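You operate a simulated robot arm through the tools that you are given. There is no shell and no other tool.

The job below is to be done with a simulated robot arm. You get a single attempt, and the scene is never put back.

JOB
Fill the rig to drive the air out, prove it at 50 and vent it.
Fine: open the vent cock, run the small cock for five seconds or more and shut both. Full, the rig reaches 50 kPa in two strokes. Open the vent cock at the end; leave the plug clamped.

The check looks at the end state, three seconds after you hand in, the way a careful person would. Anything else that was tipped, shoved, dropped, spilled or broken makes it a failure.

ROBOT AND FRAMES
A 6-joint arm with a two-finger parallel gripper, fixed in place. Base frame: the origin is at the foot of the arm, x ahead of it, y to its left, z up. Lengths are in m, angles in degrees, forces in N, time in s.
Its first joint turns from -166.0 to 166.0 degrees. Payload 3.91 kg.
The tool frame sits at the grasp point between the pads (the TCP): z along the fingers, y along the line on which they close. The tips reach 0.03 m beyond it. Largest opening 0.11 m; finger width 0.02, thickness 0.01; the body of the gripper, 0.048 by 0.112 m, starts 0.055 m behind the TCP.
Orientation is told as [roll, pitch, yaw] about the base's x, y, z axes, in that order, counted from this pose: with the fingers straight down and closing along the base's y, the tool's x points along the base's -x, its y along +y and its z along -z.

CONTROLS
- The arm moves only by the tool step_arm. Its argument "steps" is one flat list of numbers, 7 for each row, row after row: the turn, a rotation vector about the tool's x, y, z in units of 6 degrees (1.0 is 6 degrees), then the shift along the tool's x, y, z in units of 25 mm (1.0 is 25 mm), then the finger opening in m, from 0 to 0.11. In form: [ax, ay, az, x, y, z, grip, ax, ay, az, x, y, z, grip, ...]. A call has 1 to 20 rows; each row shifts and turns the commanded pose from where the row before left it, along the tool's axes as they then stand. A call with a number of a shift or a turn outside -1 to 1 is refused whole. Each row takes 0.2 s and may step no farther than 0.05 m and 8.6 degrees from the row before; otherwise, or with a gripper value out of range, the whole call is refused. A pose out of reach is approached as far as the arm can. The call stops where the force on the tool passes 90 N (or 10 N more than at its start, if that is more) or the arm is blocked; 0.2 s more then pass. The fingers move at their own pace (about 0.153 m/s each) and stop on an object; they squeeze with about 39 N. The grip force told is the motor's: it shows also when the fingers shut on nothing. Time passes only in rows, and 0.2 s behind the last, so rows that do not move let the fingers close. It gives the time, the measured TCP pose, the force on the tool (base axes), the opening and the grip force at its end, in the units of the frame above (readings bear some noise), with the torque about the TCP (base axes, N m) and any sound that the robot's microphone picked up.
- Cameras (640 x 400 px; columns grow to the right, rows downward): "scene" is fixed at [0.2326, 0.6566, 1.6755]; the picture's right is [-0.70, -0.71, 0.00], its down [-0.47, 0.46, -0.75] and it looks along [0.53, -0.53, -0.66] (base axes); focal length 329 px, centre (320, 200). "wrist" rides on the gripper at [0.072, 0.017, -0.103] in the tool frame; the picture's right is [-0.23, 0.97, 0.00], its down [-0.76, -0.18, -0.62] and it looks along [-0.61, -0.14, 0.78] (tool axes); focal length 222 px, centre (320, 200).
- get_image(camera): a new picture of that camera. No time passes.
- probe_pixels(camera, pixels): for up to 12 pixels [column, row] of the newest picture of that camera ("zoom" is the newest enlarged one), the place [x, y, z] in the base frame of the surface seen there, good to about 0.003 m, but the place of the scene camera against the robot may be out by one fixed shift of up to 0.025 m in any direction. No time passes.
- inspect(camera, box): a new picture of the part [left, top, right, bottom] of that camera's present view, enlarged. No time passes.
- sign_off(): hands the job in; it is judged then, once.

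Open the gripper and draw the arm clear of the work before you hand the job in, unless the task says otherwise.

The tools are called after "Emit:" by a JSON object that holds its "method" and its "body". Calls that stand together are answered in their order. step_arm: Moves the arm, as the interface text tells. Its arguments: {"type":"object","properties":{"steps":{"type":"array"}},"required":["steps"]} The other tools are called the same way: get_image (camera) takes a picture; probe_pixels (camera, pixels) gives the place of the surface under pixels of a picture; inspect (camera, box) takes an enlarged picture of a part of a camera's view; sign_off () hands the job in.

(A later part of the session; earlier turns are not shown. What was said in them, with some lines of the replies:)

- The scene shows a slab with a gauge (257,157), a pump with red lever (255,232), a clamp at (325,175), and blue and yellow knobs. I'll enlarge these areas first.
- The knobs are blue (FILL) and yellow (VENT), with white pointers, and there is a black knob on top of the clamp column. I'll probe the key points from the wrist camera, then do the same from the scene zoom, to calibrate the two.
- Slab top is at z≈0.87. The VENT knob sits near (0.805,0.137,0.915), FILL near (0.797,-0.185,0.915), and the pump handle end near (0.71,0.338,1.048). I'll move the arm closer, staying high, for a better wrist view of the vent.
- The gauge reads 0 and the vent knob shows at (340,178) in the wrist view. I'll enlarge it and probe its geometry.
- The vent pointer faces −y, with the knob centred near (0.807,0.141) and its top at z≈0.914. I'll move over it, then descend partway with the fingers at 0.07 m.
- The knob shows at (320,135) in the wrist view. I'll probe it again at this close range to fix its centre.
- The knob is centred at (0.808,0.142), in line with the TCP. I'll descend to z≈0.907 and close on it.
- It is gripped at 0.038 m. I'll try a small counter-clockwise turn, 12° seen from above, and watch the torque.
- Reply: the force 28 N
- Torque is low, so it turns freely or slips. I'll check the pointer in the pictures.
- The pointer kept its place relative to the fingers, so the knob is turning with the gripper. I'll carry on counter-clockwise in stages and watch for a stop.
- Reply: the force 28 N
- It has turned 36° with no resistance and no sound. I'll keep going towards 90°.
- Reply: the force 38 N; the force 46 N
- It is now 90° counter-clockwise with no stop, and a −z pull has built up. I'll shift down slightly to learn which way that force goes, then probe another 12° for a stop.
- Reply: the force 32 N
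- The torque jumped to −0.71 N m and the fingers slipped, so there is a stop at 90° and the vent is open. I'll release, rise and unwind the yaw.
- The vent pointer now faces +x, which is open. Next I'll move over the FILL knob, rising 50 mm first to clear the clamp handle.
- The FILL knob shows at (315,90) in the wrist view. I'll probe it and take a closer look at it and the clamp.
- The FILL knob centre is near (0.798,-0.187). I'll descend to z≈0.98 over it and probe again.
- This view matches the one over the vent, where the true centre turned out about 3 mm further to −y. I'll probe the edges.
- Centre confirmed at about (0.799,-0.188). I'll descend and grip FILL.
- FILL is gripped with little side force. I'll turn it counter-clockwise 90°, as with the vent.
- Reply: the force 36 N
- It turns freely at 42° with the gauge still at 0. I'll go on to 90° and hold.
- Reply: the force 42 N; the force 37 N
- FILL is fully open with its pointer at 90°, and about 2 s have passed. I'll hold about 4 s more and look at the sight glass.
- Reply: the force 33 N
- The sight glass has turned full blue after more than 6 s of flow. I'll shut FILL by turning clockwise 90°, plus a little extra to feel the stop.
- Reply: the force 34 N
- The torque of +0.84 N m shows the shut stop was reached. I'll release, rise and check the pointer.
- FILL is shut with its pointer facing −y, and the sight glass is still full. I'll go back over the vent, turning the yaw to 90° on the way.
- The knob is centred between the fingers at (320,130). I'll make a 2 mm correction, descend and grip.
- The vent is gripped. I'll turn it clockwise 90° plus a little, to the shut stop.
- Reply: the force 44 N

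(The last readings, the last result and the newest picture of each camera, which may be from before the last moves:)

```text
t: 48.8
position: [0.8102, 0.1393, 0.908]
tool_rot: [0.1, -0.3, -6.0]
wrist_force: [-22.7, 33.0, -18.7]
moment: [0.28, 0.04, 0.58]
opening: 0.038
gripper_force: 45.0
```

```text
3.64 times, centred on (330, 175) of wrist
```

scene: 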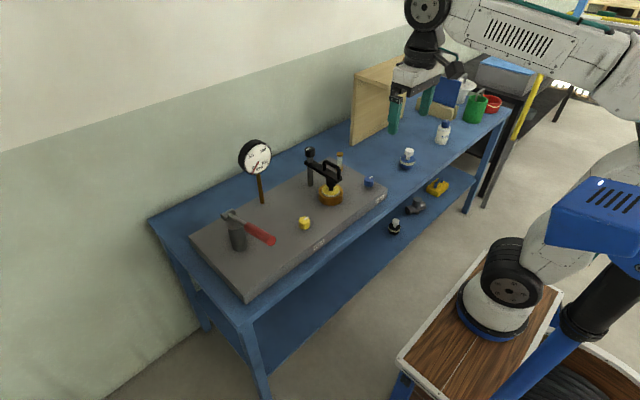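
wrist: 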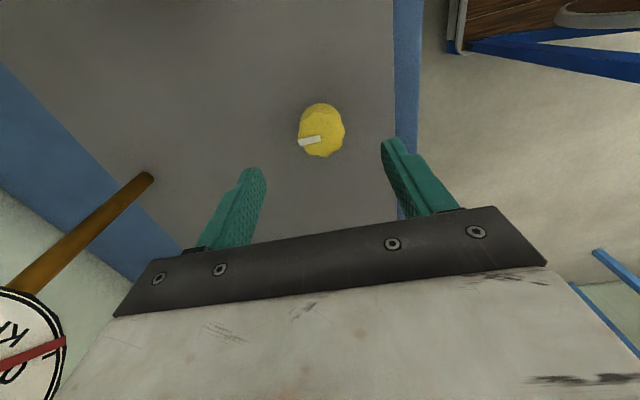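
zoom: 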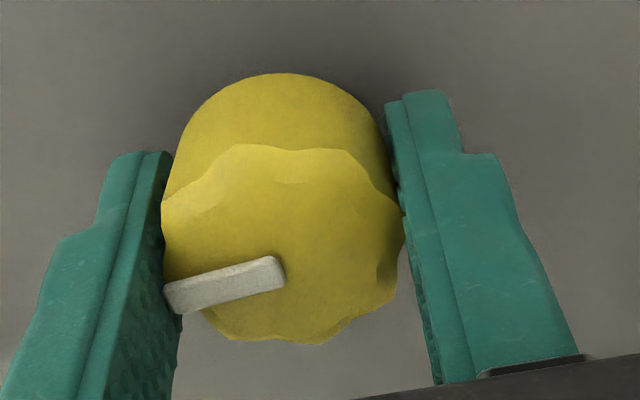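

The vent is shut at its stop, torque +0.58. I'll release, rise to z≈1.21, check the pointer, and move to view the pump lever.

Emit:
{"method": "step_arm", "body": {"steps": [0, 0, 0, 0, 0, 0, 0.08, 0, 0, 0, 0, 0, 0, 0.08, 0, 0, 0, 0, 0, -1, 0.08, 0, 0, 0, 0, 0, -1, 0.08, 0, 0, 0, 0, 0, -1, 0.08, 0, 0, -1, 0, 0, -1, 0.08, 0, 0, 0, 0, 0, -1, 0.08, 0, 0, 0, 0, 0, -1, 0.08, 0, 0, 0, 0, 0, -1, 0.08, 0, 0, 0, 0, 0, -1, 0.08, 0, 0, 0, 0, 0, -1, 0.08, 0, 0, 0, 0, 0, -1, 0.08, 0, 0, 0, 0, 0, -1, 0.08, 0, 0, 0, 0, 0, -1, 0.08]}}

Emit:
{"method": "get_image", "body": {"camera": "wrist"}}

Emit:
{"method": "inspect", "body": {"camera": "scene", "box": [200, 120, 400, 245]}}

Emit:
{"method": "inspect", "body": {"camera": "scene", "box": [200, 190, 300, 260]}}

Emit:
{"method": "probe_pixels", "body": {"camera": "zoom", "pixels": [[150, 130], [190, 160], [260, 200], [330, 225], [400, 262], [460, 290], [475, 305], [250, 250], [250, 340], [120, 150]]}}

```text
t: 51.8
position: [0.8105, 0.1375, 1.2068]
tool_rot: [0.1, 0.0, 0.0]
wrist_force: [-0.2, 0.0, 0.0]
moment: [-0.01, -0.01, 0.0]
opening: 0.0799
gripper_force: 0.0
```

```text
taken
```

wrist: 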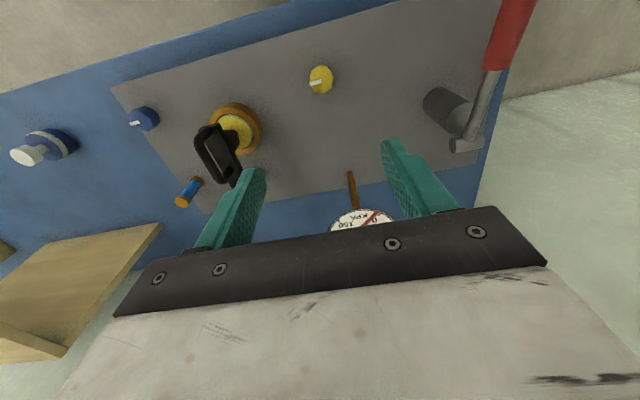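

```text
3.20 times, centred on (300, 182) of scene
```

zoom: 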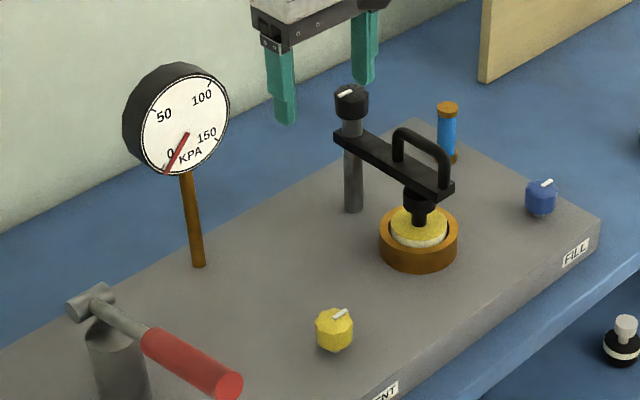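

```text
5.71 times, centred on (250, 225) of scene
```

zoom: 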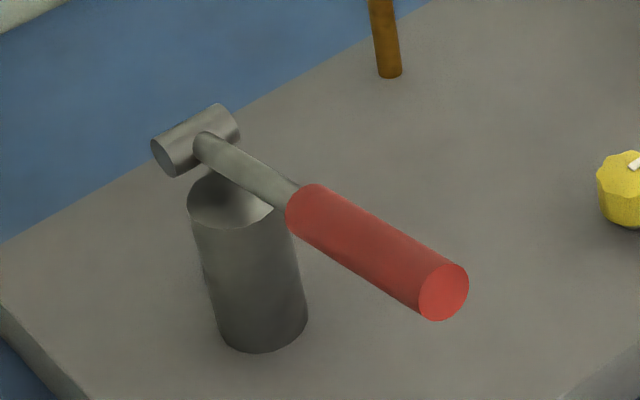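

```text
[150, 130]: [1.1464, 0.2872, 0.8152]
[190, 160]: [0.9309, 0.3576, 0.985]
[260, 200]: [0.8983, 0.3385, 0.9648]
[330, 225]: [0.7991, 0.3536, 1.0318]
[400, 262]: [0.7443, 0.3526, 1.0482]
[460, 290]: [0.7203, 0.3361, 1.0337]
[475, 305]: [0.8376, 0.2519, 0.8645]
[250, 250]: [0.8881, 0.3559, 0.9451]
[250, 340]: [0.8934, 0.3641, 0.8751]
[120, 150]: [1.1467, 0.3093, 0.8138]
```

Both cocks are shut. The lever slopes up about 17° towards me, with the handle at roughly x 0.71–0.82, y≈0.34, z≈1.04. I'll move behind and above the handle for a close look.

Emit:
{"method": "step_arm", "body": {"steps": [0, 0, 0, 0.8, 1, 0, 0.08, 0, 0, 0, 0.8, 1, 0, 0.08, 0, 0, 0, 0.8, 1, 0, 0.08, 0, 0, 0, 0.8, 1, 0, 0.08, 0, 0, 0, 0.8, 1, 0, 0.08, 0, 0, 0, 0.8, 1, 0, 0.08, 0, 0, 0, 0.8, 1, 0, 0.08, 0, 0, 0, 0.8, 1, 0, 0.08]}}

Emit:
{"method": "get_image", "body": {"camera": "wrist"}}

```text
t: 53.6
position: [0.6491, 0.3383, 1.2084]
tool_rot: [0.2, 0.0, -0.1]
wrist_force: [0.8, -0.5, 0.2]
moment: [0.03, -0.01, 0.01]
opening: 0.0798
gripper_force: 0.1
```

```text
taken
```

wrist: 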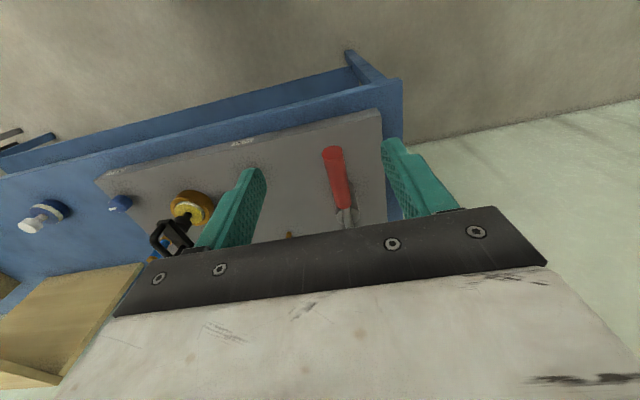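

The red handle runs from (333,152) to (343,205) in the wrist view. I'll probe along it.

Emit:
{"method": "inspect", "body": {"camera": "wrist", "box": [290, 130, 390, 230]}}

Emit:
{"method": "probe_pixels", "body": {"camera": "wrist", "pixels": [[333, 150], [323, 155], [342, 152], [334, 165], [337, 180], [329, 180], [346, 178], [341, 200], [346, 222], [345, 215], [352, 212]]}}

```text
4.00 times, centred on (340, 180) of wrist
```

zoom: 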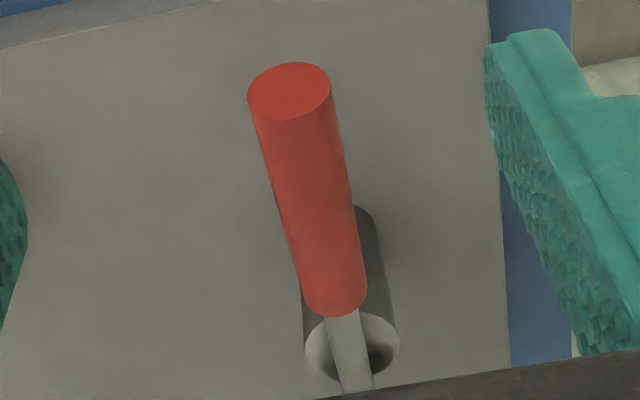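

```text
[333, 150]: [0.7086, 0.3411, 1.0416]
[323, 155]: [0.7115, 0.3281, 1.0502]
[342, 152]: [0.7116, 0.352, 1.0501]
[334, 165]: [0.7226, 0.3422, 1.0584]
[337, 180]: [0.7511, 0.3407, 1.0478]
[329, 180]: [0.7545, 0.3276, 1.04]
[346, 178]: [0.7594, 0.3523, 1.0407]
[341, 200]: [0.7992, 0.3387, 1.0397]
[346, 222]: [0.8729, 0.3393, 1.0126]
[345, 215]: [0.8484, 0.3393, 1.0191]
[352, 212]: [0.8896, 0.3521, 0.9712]
```

The handle axis lies at y≈0.340 and slopes up about 15°, with its pivot near (0.925,0.34,0.99). I'll straddle it at x≈0.745 with the TCP about 12 mm above the axis, then look before gripping.

Emit:
{"method": "step_arm", "body": {"steps": [0, 0, 0, -0.96, 0.07, 0, 0.08, 0, 0, 0, -0.96, 0, 0, 0.08, 0, 0, 0, -0.96, 0, 0, 0.08, 0, 0, 0, -0.96, 0, 0, 0.08, 0, 0, 0, 0, 0, 1, 0.08, 0, 0, 0, 0, 0, 1, 0.08, 0, 0, 0, 0, 0, 1, 0.08, 0, 0, 0, 0, 0, 1, 0.08, 0, 0, 0, 0, 0, 1, 0.08, 0, 0, 0, 0, 0, 1, 0.08, 0, 0, 0, 0, 0, 0.4, 0.08]}}

Emit:
{"method": "get_image", "body": {"camera": "wrist"}}

Emit:
{"method": "inspect", "body": {"camera": "scene", "box": [200, 150, 320, 260]}}

```text
t: 56.0
position: [0.7465, 0.3416, 1.0474]
tool_rot: [0.1, -0.1, 0.0]
wrist_force: [-0.1, 0.2, -0.7]
moment: [0.02, -0.01, 0.01]
opening: 0.0798
gripper_force: 0.1
```

```text
taken
```

wrist: 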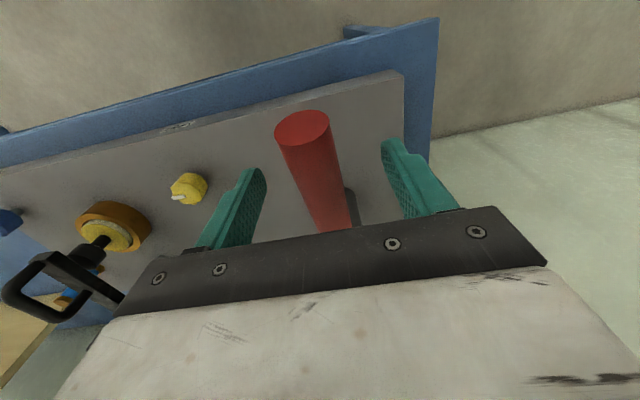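

```text
3.64 times, centred on (260, 205) of scene
```

zoom: 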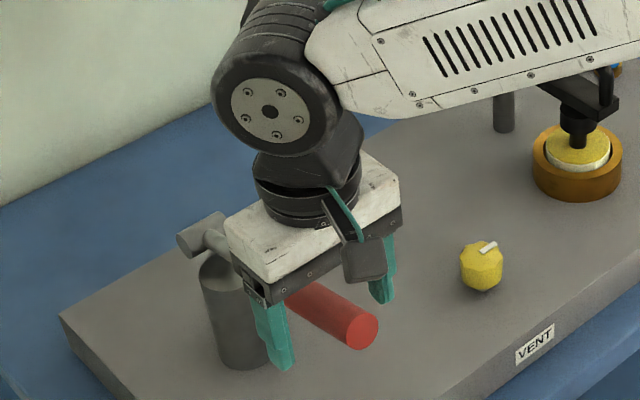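

The fingers straddle the handle. I'll close to grip it.

Emit:
{"method": "step_arm", "body": {"steps": [0, 0, 0, 0, 0, 0, 0.015, 0, 0, 0, 0, 0, 0, 0.015, 0, 0, 0, 0, 0, 0, 0.015]}}

Emit:
{"method": "get_image", "body": {"camera": "scene"}}

```text
t: 56.8
position: [0.7469, 0.3403, 1.0476]
tool_rot: [0.0, -0.1, 0.0]
wrist_force: [-1.6, -11.0, -0.6]
moment: [-0.19, 0.05, -0.07]
opening: 0.0275
gripper_force: 45.0
```

```text
taken
```

scene: 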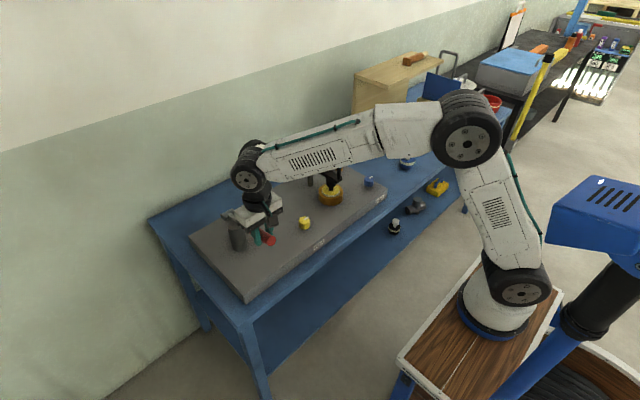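

Gripped at 0.0275 m. I'll test a small lowering along the arc, one 6° row.

Emit:
{"method": "step_arm", "body": {"steps": [0, -1, 0, 0.203, 0, 0.764, 0.015]}}

Emit:
{"method": "inspect", "body": {"camera": "scene", "box": [200, 150, 320, 260]}}

```text
t: 57.2
position: [0.7416, 0.3405, 1.0287]
tool_rot: [0.0, -5.9, 0.1]
wrist_force: [-2.0, -16.2, -4.3]
moment: [-0.31, 1.01, 0.19]
opening: 0.0273
gripper_force: 45.4
```

```text
3.64 times, centred on (260, 205) of scene
```

zoom: 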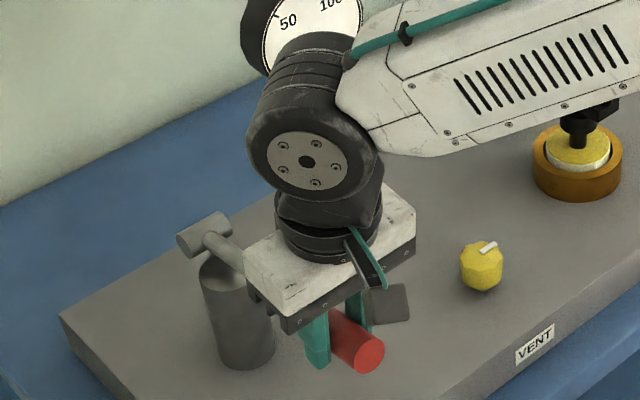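

The lever follows with little force. I'll continue down two rows at a time, watching force and height.

Emit:
{"method": "step_arm", "body": {"steps": [0, -1, 0, 0.203, 0, 0.764, 0.015, 0, -1, 0, 0.203, 0, 0.764, 0.015]}}

Emit:
{"method": "inspect", "body": {"camera": "scene", "box": [200, 130, 320, 240]}}

```text
t: 57.8
position: [0.7364, 0.3413, 0.9898]
tool_rot: [0.1, -18.1, 0.0]
wrist_force: [3.8, -17.3, -3.5]
moment: [-0.31, 1.04, 0.09]
opening: 0.0272
gripper_force: 45.4
```

```text
3.64 times, centred on (260, 185) of scene
```

zoom: 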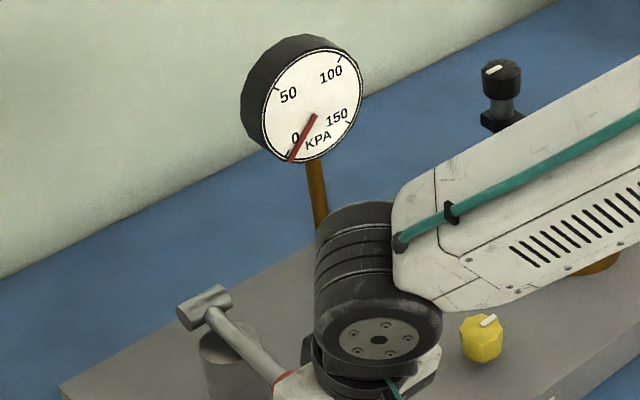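

The gauge is visible and still at 0, with the lever about level. I'll continue down.

Emit:
{"method": "step_arm", "body": {"steps": [0, -1, 0, 0.203, 0, 0.764, 0.015]}}

Emit:
{"method": "inspect", "body": {"camera": "scene", "box": [200, 130, 320, 240]}}

Emit:
{"method": "get_image", "body": {"camera": "wrist"}}

```text
t: 58.2
position: [0.7384, 0.3402, 0.9704]
tool_rot: [0.1, -24.1, 0.0]
wrist_force: [3.7, -18.5, -1.0]
moment: [-0.24, 0.6, 0.06]
opening: 0.027
gripper_force: 45.0
```

```text
3.64 times, centred on (260, 185) of scene
```

zoom: 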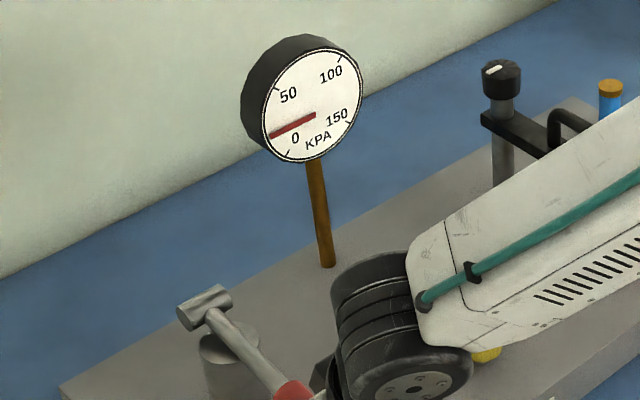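

```text
taken
```

wrist: 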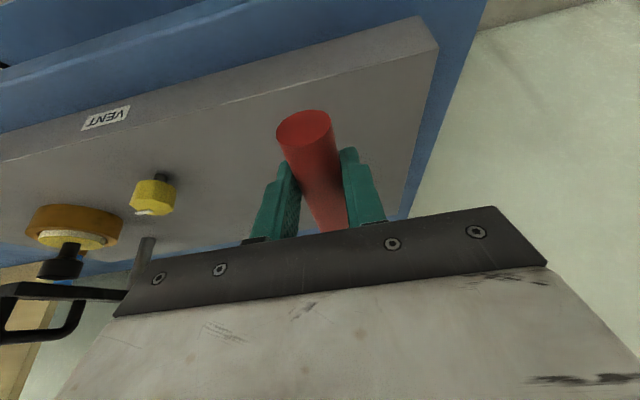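

The gauge jumped to about 25 kPa, so that is one full stroke with the rig air-free. I'll raise the lever back along the arc to its starting height.

Emit:
{"method": "step_arm", "body": {"steps": [0, 1, 0, -0.282, 0, -0.739, 0.015, 0, 1, 0, -0.282, 0, -0.739, 0.015, 0, 1, 0, -0.282, 0, -0.739, 0.015, 0, 1, 0, -0.282, 0, -0.739, 0.015]}}

Emit:
{"method": "inspect", "body": {"camera": "scene", "box": [200, 130, 320, 240]}}

Emit:
{"method": "get_image", "body": {"camera": "wrist"}}

```text
t: 59.2
position: [0.7454, 0.3398, 1.0486]
tool_rot: [0.1, 0.0, 0.0]
wrist_force: [7.8, -12.1, -3.6]
moment: [-0.2, -1.5, 0.0]
opening: 0.0274
gripper_force: 44.6
```

```text
3.64 times, centred on (260, 185) of scene
```

zoom: 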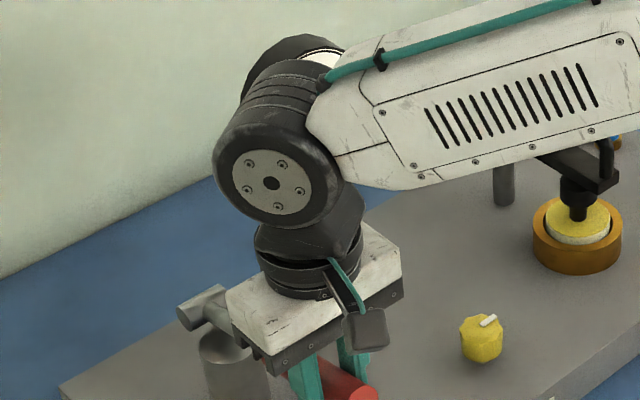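

```text
taken
```

wrist: 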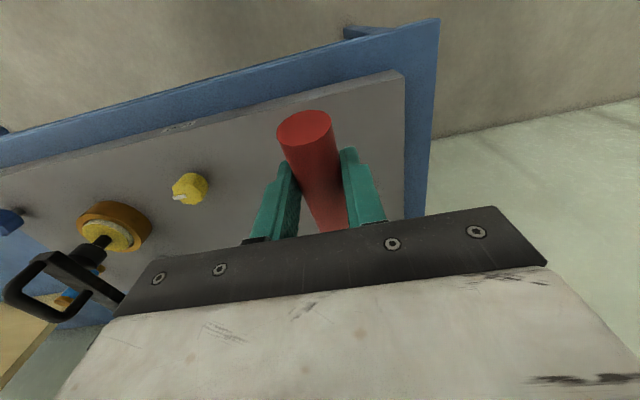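

The lever is back at its starting height. I'll make the second stroke the same way, four rows down, and read the gauge.

Emit:
{"method": "step_arm", "body": {"steps": [0, -1, 0, 0.203, 0, 0.764, 0.015, 0, -1, 0, 0.203, 0, 0.764, 0.015, 0, -1, 0, 0.203, 0, 0.764, 0.015, 0, -1, 0, 0.203, 0, 0.764, 0.015]}}

Emit:
{"method": "inspect", "body": {"camera": "scene", "box": [200, 130, 320, 240]}}

Emit:
{"method": "inspect", "body": {"camera": "scene", "box": [220, 130, 280, 180]}}

```text
t: 60.2
position: [0.7375, 0.3385, 0.9706]
tool_rot: [0.1, -24.0, 0.0]
wrist_force: [4.7, -9.4, 1.7]
moment: [-0.16, 0.1, 0.07]
opening: 0.0272
gripper_force: 45.2
```

```text
3.64 times, centred on (260, 185) of scene
```

zoom: 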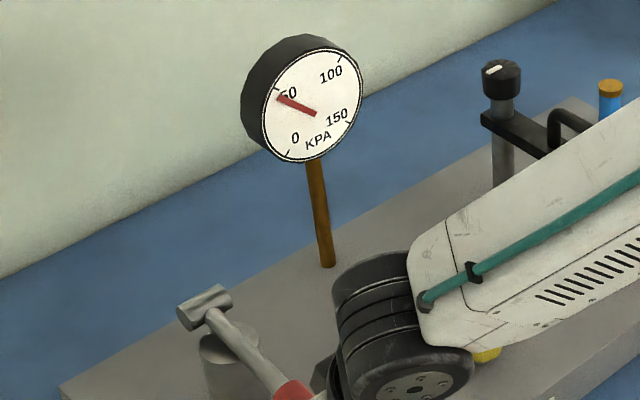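

```text
8.00 times, centred on (250, 155) of scene
```

zoom: 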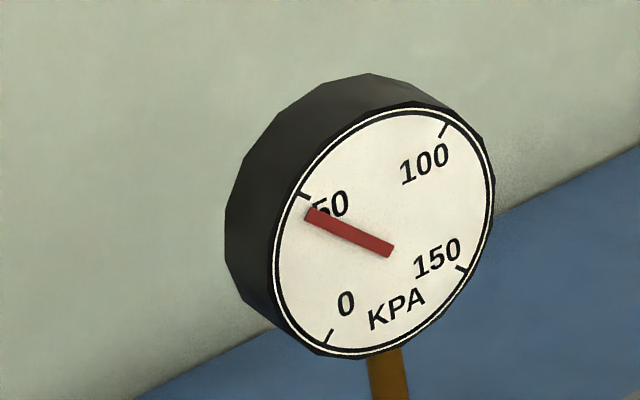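

The needle sits at about 50, allowing for the same parallax seen at zero. I'll hold 2 s to see whether it keeps steady.

Emit:
{"method": "step_arm", "body": {"steps": [0, 0, 0, 0, 0, 0, 0.015, 0, 0, 0, 0, 0, 0, 0.015, 0, 0, 0, 0, 0, 0, 0.015, 0, 0, 0, 0, 0, 0, 0.015, 0, 0, 0, 0, 0, 0, 0.015, 0, 0, 0, 0, 0, 0, 0.015, 0, 0, 0, 0, 0, 0, 0.015, 0, 0, 0, 0, 0, 0, 0.015, 0, 0, 0, 0, 0, 0, 0.015, 0, 0, 0, 0, 0, 0, 0.015]}}

Emit:
{"method": "inspect", "body": {"camera": "scene", "box": [220, 130, 280, 180]}}

```text
t: 62.4
position: [0.7378, 0.3396, 0.97]
tool_rot: [0.0, -24.1, 0.0]
wrist_force: [-4.5, -6.3, 1.9]
moment: [-0.04, 0.07, -0.04]
opening: 0.0274
gripper_force: 44.3
```

```text
8.00 times, centred on (250, 155) of scene
```

zoom: 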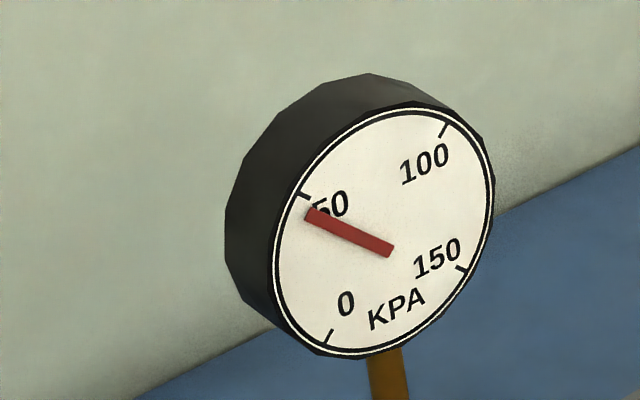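

The gauge holds steady on 50; tip minus the parallax offset lands on the tick. I'll release the handle at the bottom of its stroke, where it can't add another, and withdraw along the tool axis before levelling.

Emit:
{"method": "step_arm", "body": {"steps": [0, 0, 0, 0, 0, 0, 0.05, 0, 0, 0, 0, 0, 0, 0.08, 0, 0, 0, 0, 0, 0, 0.08, 0, 0, 0, 0, 0, -1, 0.08, 0, 0, 0, 0, 0, -1, 0.08, 0, 0, 0, 0, 0, -1, 0.08, 0, 0, 0, 0, 0, -1, 0.08, 0, 0, 0, 0, 0, -1, 0.08]}}

Emit:
{"method": "inspect", "body": {"camera": "scene", "box": [200, 130, 320, 240]}}

Emit:
{"method": "get_image", "body": {"camera": "wrist"}}

```text
t: 64.2
position: [0.6866, 0.3404, 1.0841]
tool_rot: [0.0, -24.2, 0.0]
wrist_force: [-0.2, 0.1, 0.5]
moment: [-0.04, -0.01, 0.03]
opening: 0.08
gripper_force: 0.0
```

```text
3.64 times, centred on (260, 185) of scene
```

zoom: 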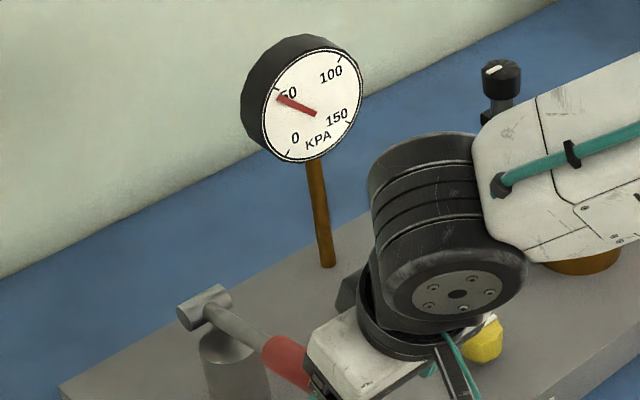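

```text
taken
```

wrist: 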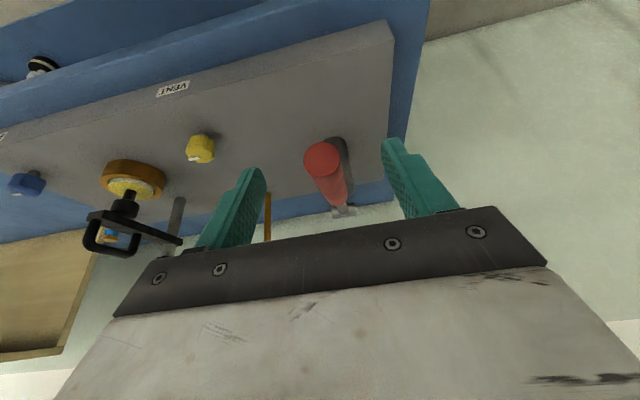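

The gauge stays at 50 and the handle is clear of the fingers. I'll rise further and level the tool.

Emit:
{"method": "step_arm", "body": {"steps": [0, 0, 0, 0, 0, -1, 0.08, 0, 0, 0, 0, 0, -1, 0.08, 0, 0, 0, 0, 0, -1, 0.08, 0, 1, 0, 0, 0, -0.5, 0.08, 0, 1, 0, 0, 0, -0.5, 0.08, 0, 1, 0, 0, 0, -0.5, 0.08, 0, 1, 0, 0, 0, -0.5, 0.08]}}

Emit:
{"method": "get_image", "body": {"camera": "wrist"}}

Emit:
{"method": "inspect", "body": {"camera": "scene", "box": [200, 130, 320, 240]}}

```text
t: 65.8
position: [0.6422, 0.3393, 1.2017]
tool_rot: [0.1, -0.1, 0.1]
wrist_force: [-0.6, 0.0, 0.3]
moment: [-0.01, -0.03, 0.02]
opening: 0.08
gripper_force: 0.1
```

```text
taken
```

wrist: 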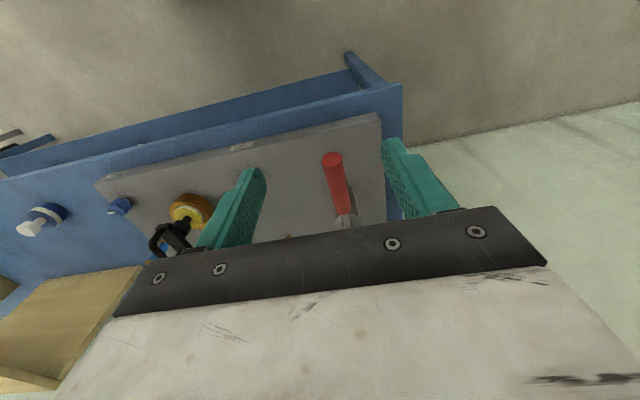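

```text
3.64 times, centred on (260, 185) of scene
```

zoom: 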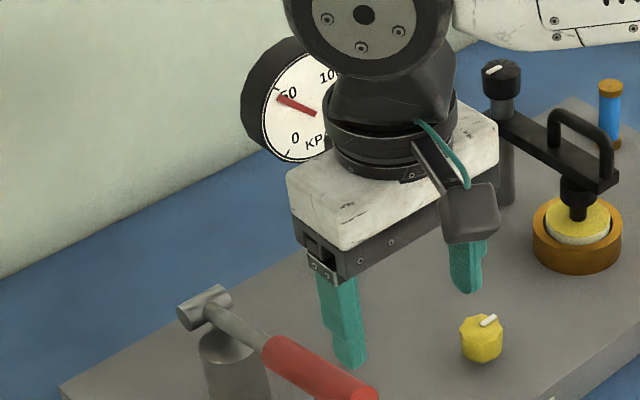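

Now for the vent: I'll move over (0.810,0.139) at height, then descend to z≈0.98.

Emit:
{"method": "step_arm", "body": {"steps": [0, 0, 0, -0.84, -1, 0, 0.08, 0, 0, 0, -0.84, -1, 0, 0.08, 0, 0, 0, -0.84, -1, 0, 0.08, 0, 0, 0, -0.84, -1, 0, 0.08, 0, 0, 0, -0.84, -1, 0, 0.08, 0, 0, 0, -0.84, -1, 0, 0.08, 0, 0, 0, -0.84, -1, 0, 0.08, 0, 0, 0, -0.84, -1, 0, 0.08, 0, 0, 0, 0, 0, 1, 0.07, 0, 0, 0, 0, 0, 1, 0.07, 0, 0, 0, 0, 0, 1, 0.07, 0, 0, 0, 0, 0, 1, 0.07, 0, 0, 0, 0, 0, 1, 0.07, 0, 0, 0, 0, 0, 1, 0.07, 0, 0, 0, 0, 0, 1, 0.07, 0, 0, 0, 0, 0, 1, 0.07, 0, 0, 0, 0, 0, 0.8, 0.07]}}

Emit:
{"method": "get_image", "body": {"camera": "wrist"}}

Emit:
{"method": "inspect", "body": {"camera": "scene", "box": [200, 120, 400, 245]}}

```text
t: 69.4
position: [0.8122, 0.1409, 0.9803]
tool_rot: [0.1, 0.0, 0.0]
wrist_force: [0.2, 0.0, 1.0]
moment: [0.02, 0.02, 0.0]
opening: 0.0698
gripper_force: 0.0
```

```text
taken
```

wrist: 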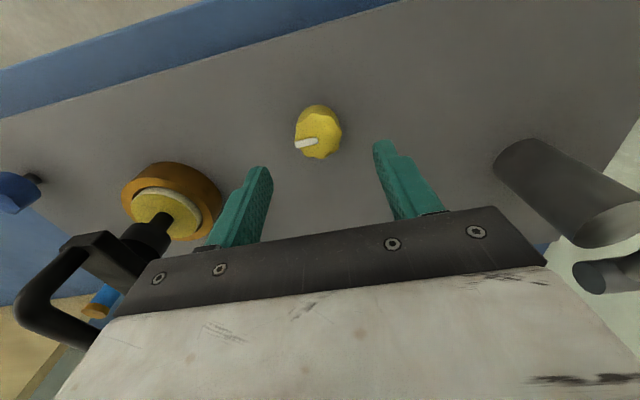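

```text
3.20 times, centred on (300, 182) of scene
```

zoom: 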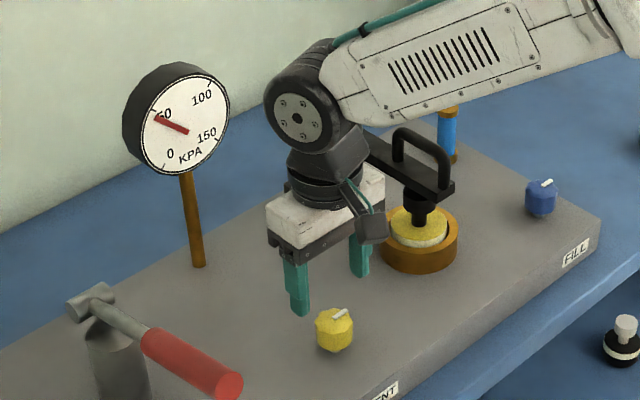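

The gauge still holds 50 and the lever has sprung back up to its rest. I'll descend with a small correction and grip the vent.

Emit:
{"method": "step_arm", "body": {"steps": [0, 0, 0, 0.1, -0.06, 1, 0.07, 0, 0, 0, 0, 0, 1, 0.07, 0, 0, 0, 0, 0, 0.93, 0.07, 0, 0, 0, 0, 0, 0, 0.03, 0, 0, 0, 0, 0, 0, 0.03, 0, 0, 0, 0, 0, 0, 0.03]}}

Emit:
{"method": "step_arm", "body": {"steps": [0, 0, -1, 0, 0, 0, 0.03, 0, 0, -1, 0, 0, 0, 0.03, 0, 0, -1, 0, 0, 0, 0.03, 0, 0, -1, 0, 0, 0, 0.03, 0, 0, -1, 0, 0, 0, 0.03, 0, 0, -1, 0, 0, 0, 0.03, 0, 0, -1, 0, 0, 0, 0.03, 0, 0, -1, 0, 0, 0, 0.03, 0, 0, -1, 0, 0, 0, 0.03, 0, 0, -1, 0, 0, 0, 0.03, 0, 0, -1, 0, 0, 0, 0.03, 0, 0, -1, 0, 0, 0, 0.03, 0, 0, -1, 0, 0, 0, 0.03, 0, 0, -1, 0, 0, 0, 0.03, 0, 0, -1, 0, 0, 0, 0.03, 0, 0, -1, 0, 0, 0, 0.03]}}

Emit:
{"method": "inspect", "body": {"camera": "scene", "box": [200, 120, 400, 245]}}

Emit:
{"method": "inspect", "body": {"camera": "wrist", "box": [260, 120, 400, 230]}}

```text
t: 70.8
position: [0.8083, 0.1394, 0.9072]
tool_rot: [0.1, 0.0, -0.1]
wrist_force: [-1.4, -12.1, -9.3]
moment: [-0.08, -1.21, 0.0]
opening: 0.0379
gripper_force: 44.9
```

```text
t: 74.2
position: [0.8099, 0.1418, 0.9096]
tool_rot: [-0.4, -0.2, 96.3]
wrist_force: [-1.3, 3.2, -1.9]
moment: [-0.51, 0.89, -0.08]
opening: 0.0382
gripper_force: 44.9
```

```text
3.20 times, centred on (300, 182) of scene
```

zoom: 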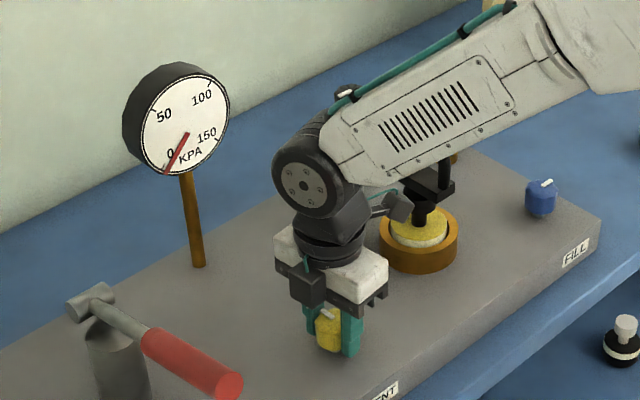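

```text
3.64 times, centred on (330, 175) of wrist
```

zoom: 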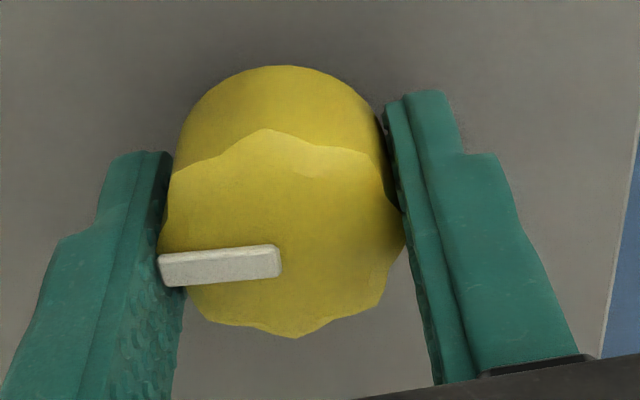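

The vent is at its open stop and the gauge has dropped to 0. I'll release, rise straight up, and unwind the yaw.

Emit:
{"method": "step_arm", "body": {"steps": [0, 0, 0, 0, 0, 0, 0.08, 0, 0, 0, 0, 0, 0, 0.08, 0, 0, 0, 0, 0, -1, 0.08, 0, 0, 0, 0, 0, -1, 0.08, 0, 0, 0, 0, 0, -1, 0.08, 0, 0, 1, 0, 0, -1, 0.08, 0, 0, 1, 0, 0, -1, 0.08, 0, 0, 1, 0, 0, -1, 0.08, 0, 0, 1, 0, 0, -1, 0.08, 0, 0, 1, 0, 0, -1, 0.08, 0, 0, 1, 0, 0, -1, 0.1, 0, 0, 1, 0, 0, -1, 0.11, 0, 0, 1, 0, 0, -1, 0.11, 0, 0, 1, 0, 0, -1, 0.11, 0, 0, 1, 0, 0, 0, 0.11, 0, 0, 1, 0, 0, 0, 0.11, 0, 0, 1, 0, 0, 0, 0.11, 0, 0, 1, 0, 0, 0, 0.11]}}

Emit:
{"method": "step_arm", "body": {"steps": [0, 0, 1, 0, 0, 0, 0.11, 0, 0, 1, 0, 0, 0, 0.11, 0, 0, 1, 0, 0, 0, 0.11, 0, 0, 0, 1, 0, -0.5, 0.11, 0, 0, 0, 1, 0, -0.5, 0.11, 0, 0, 0, 1, 0, -0.5, 0.11, 0, 0, 0, 1, 0, -0.5, 0.11, 0, 0, 0, 1, 0, -0.5, 0.11, 0, 0, 0, 1, 0, -0.5, 0.11]}}

Emit:
{"method": "get_image", "body": {"camera": "scene"}}

Emit:
{"method": "inspect", "body": {"camera": "scene", "box": [200, 120, 400, 245]}}

Emit:
{"method": "get_image", "body": {"camera": "wrist"}}

```text
t: 78.0
position: [0.8086, 0.1396, 1.2075]
tool_rot: [0.1, -0.1, 17.9]
wrist_force: [0.3, 0.8, -0.5]
moment: [0.01, -0.05, 0.0]
opening: 0.1101
gripper_force: 0.1
```

```text
t: 80.0
position: [0.6602, 0.1392, 1.2828]
tool_rot: [0.1, 0.0, 0.0]
wrist_force: [0.6, -0.1, -0.6]
moment: [-0.01, 0.03, -0.02]
opening: 0.11
gripper_force: 0.0
```

```text
taken
```

scene: 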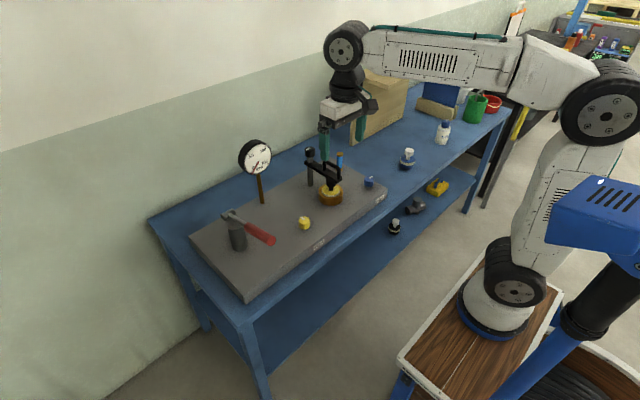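

```text
3.20 times, centred on (300, 182) of scene
```

zoom: 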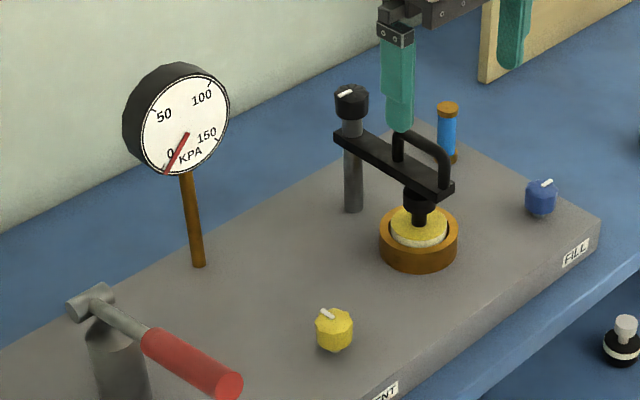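

```text
taken
```

wrist: 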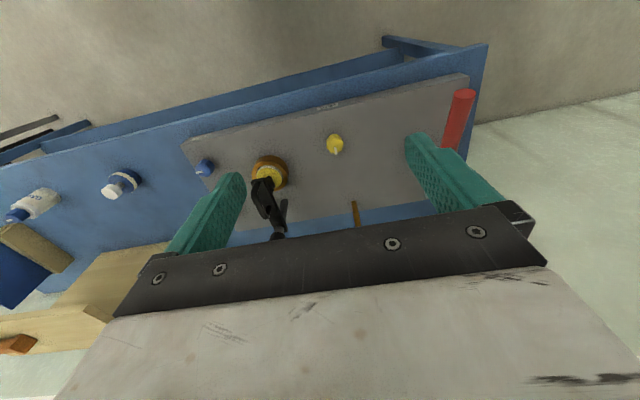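

The gauge reads 0 and the vent is open with its pointer at +x. FILL is shut, the sight glass is full, the plug is still clamped, and the arm is clear with the gripper open. I'm handing the job in.

Emit:
{"method": "sign_off", "body": {}}

```text
The job is handed in.
```

The rig was filled, held at 50 kPa and vented, and I've handed the job in; no result has come back yet.

- **Fill:** I opened the vent cock, then ran the FILL cock (which I took as the small one) for more than six seconds. The sight glass went full blue. I shut both cocks until I felt their stops.
- **Proof:** The first stroke brought the gauge to about 25 kPa and the second to 50. It was still at 50 about nine seconds later, just before venting.
- **Vent:** I opened the vent cock to its stop and the gauge fell to 0.

At hand-in the vent cock was open and FILL was shut. I left the plug clamp untouched, and the pump lever had sprung back up to its rest. The gripper was open and the arm clear, and nothing else in the final pictures looked disturbed.
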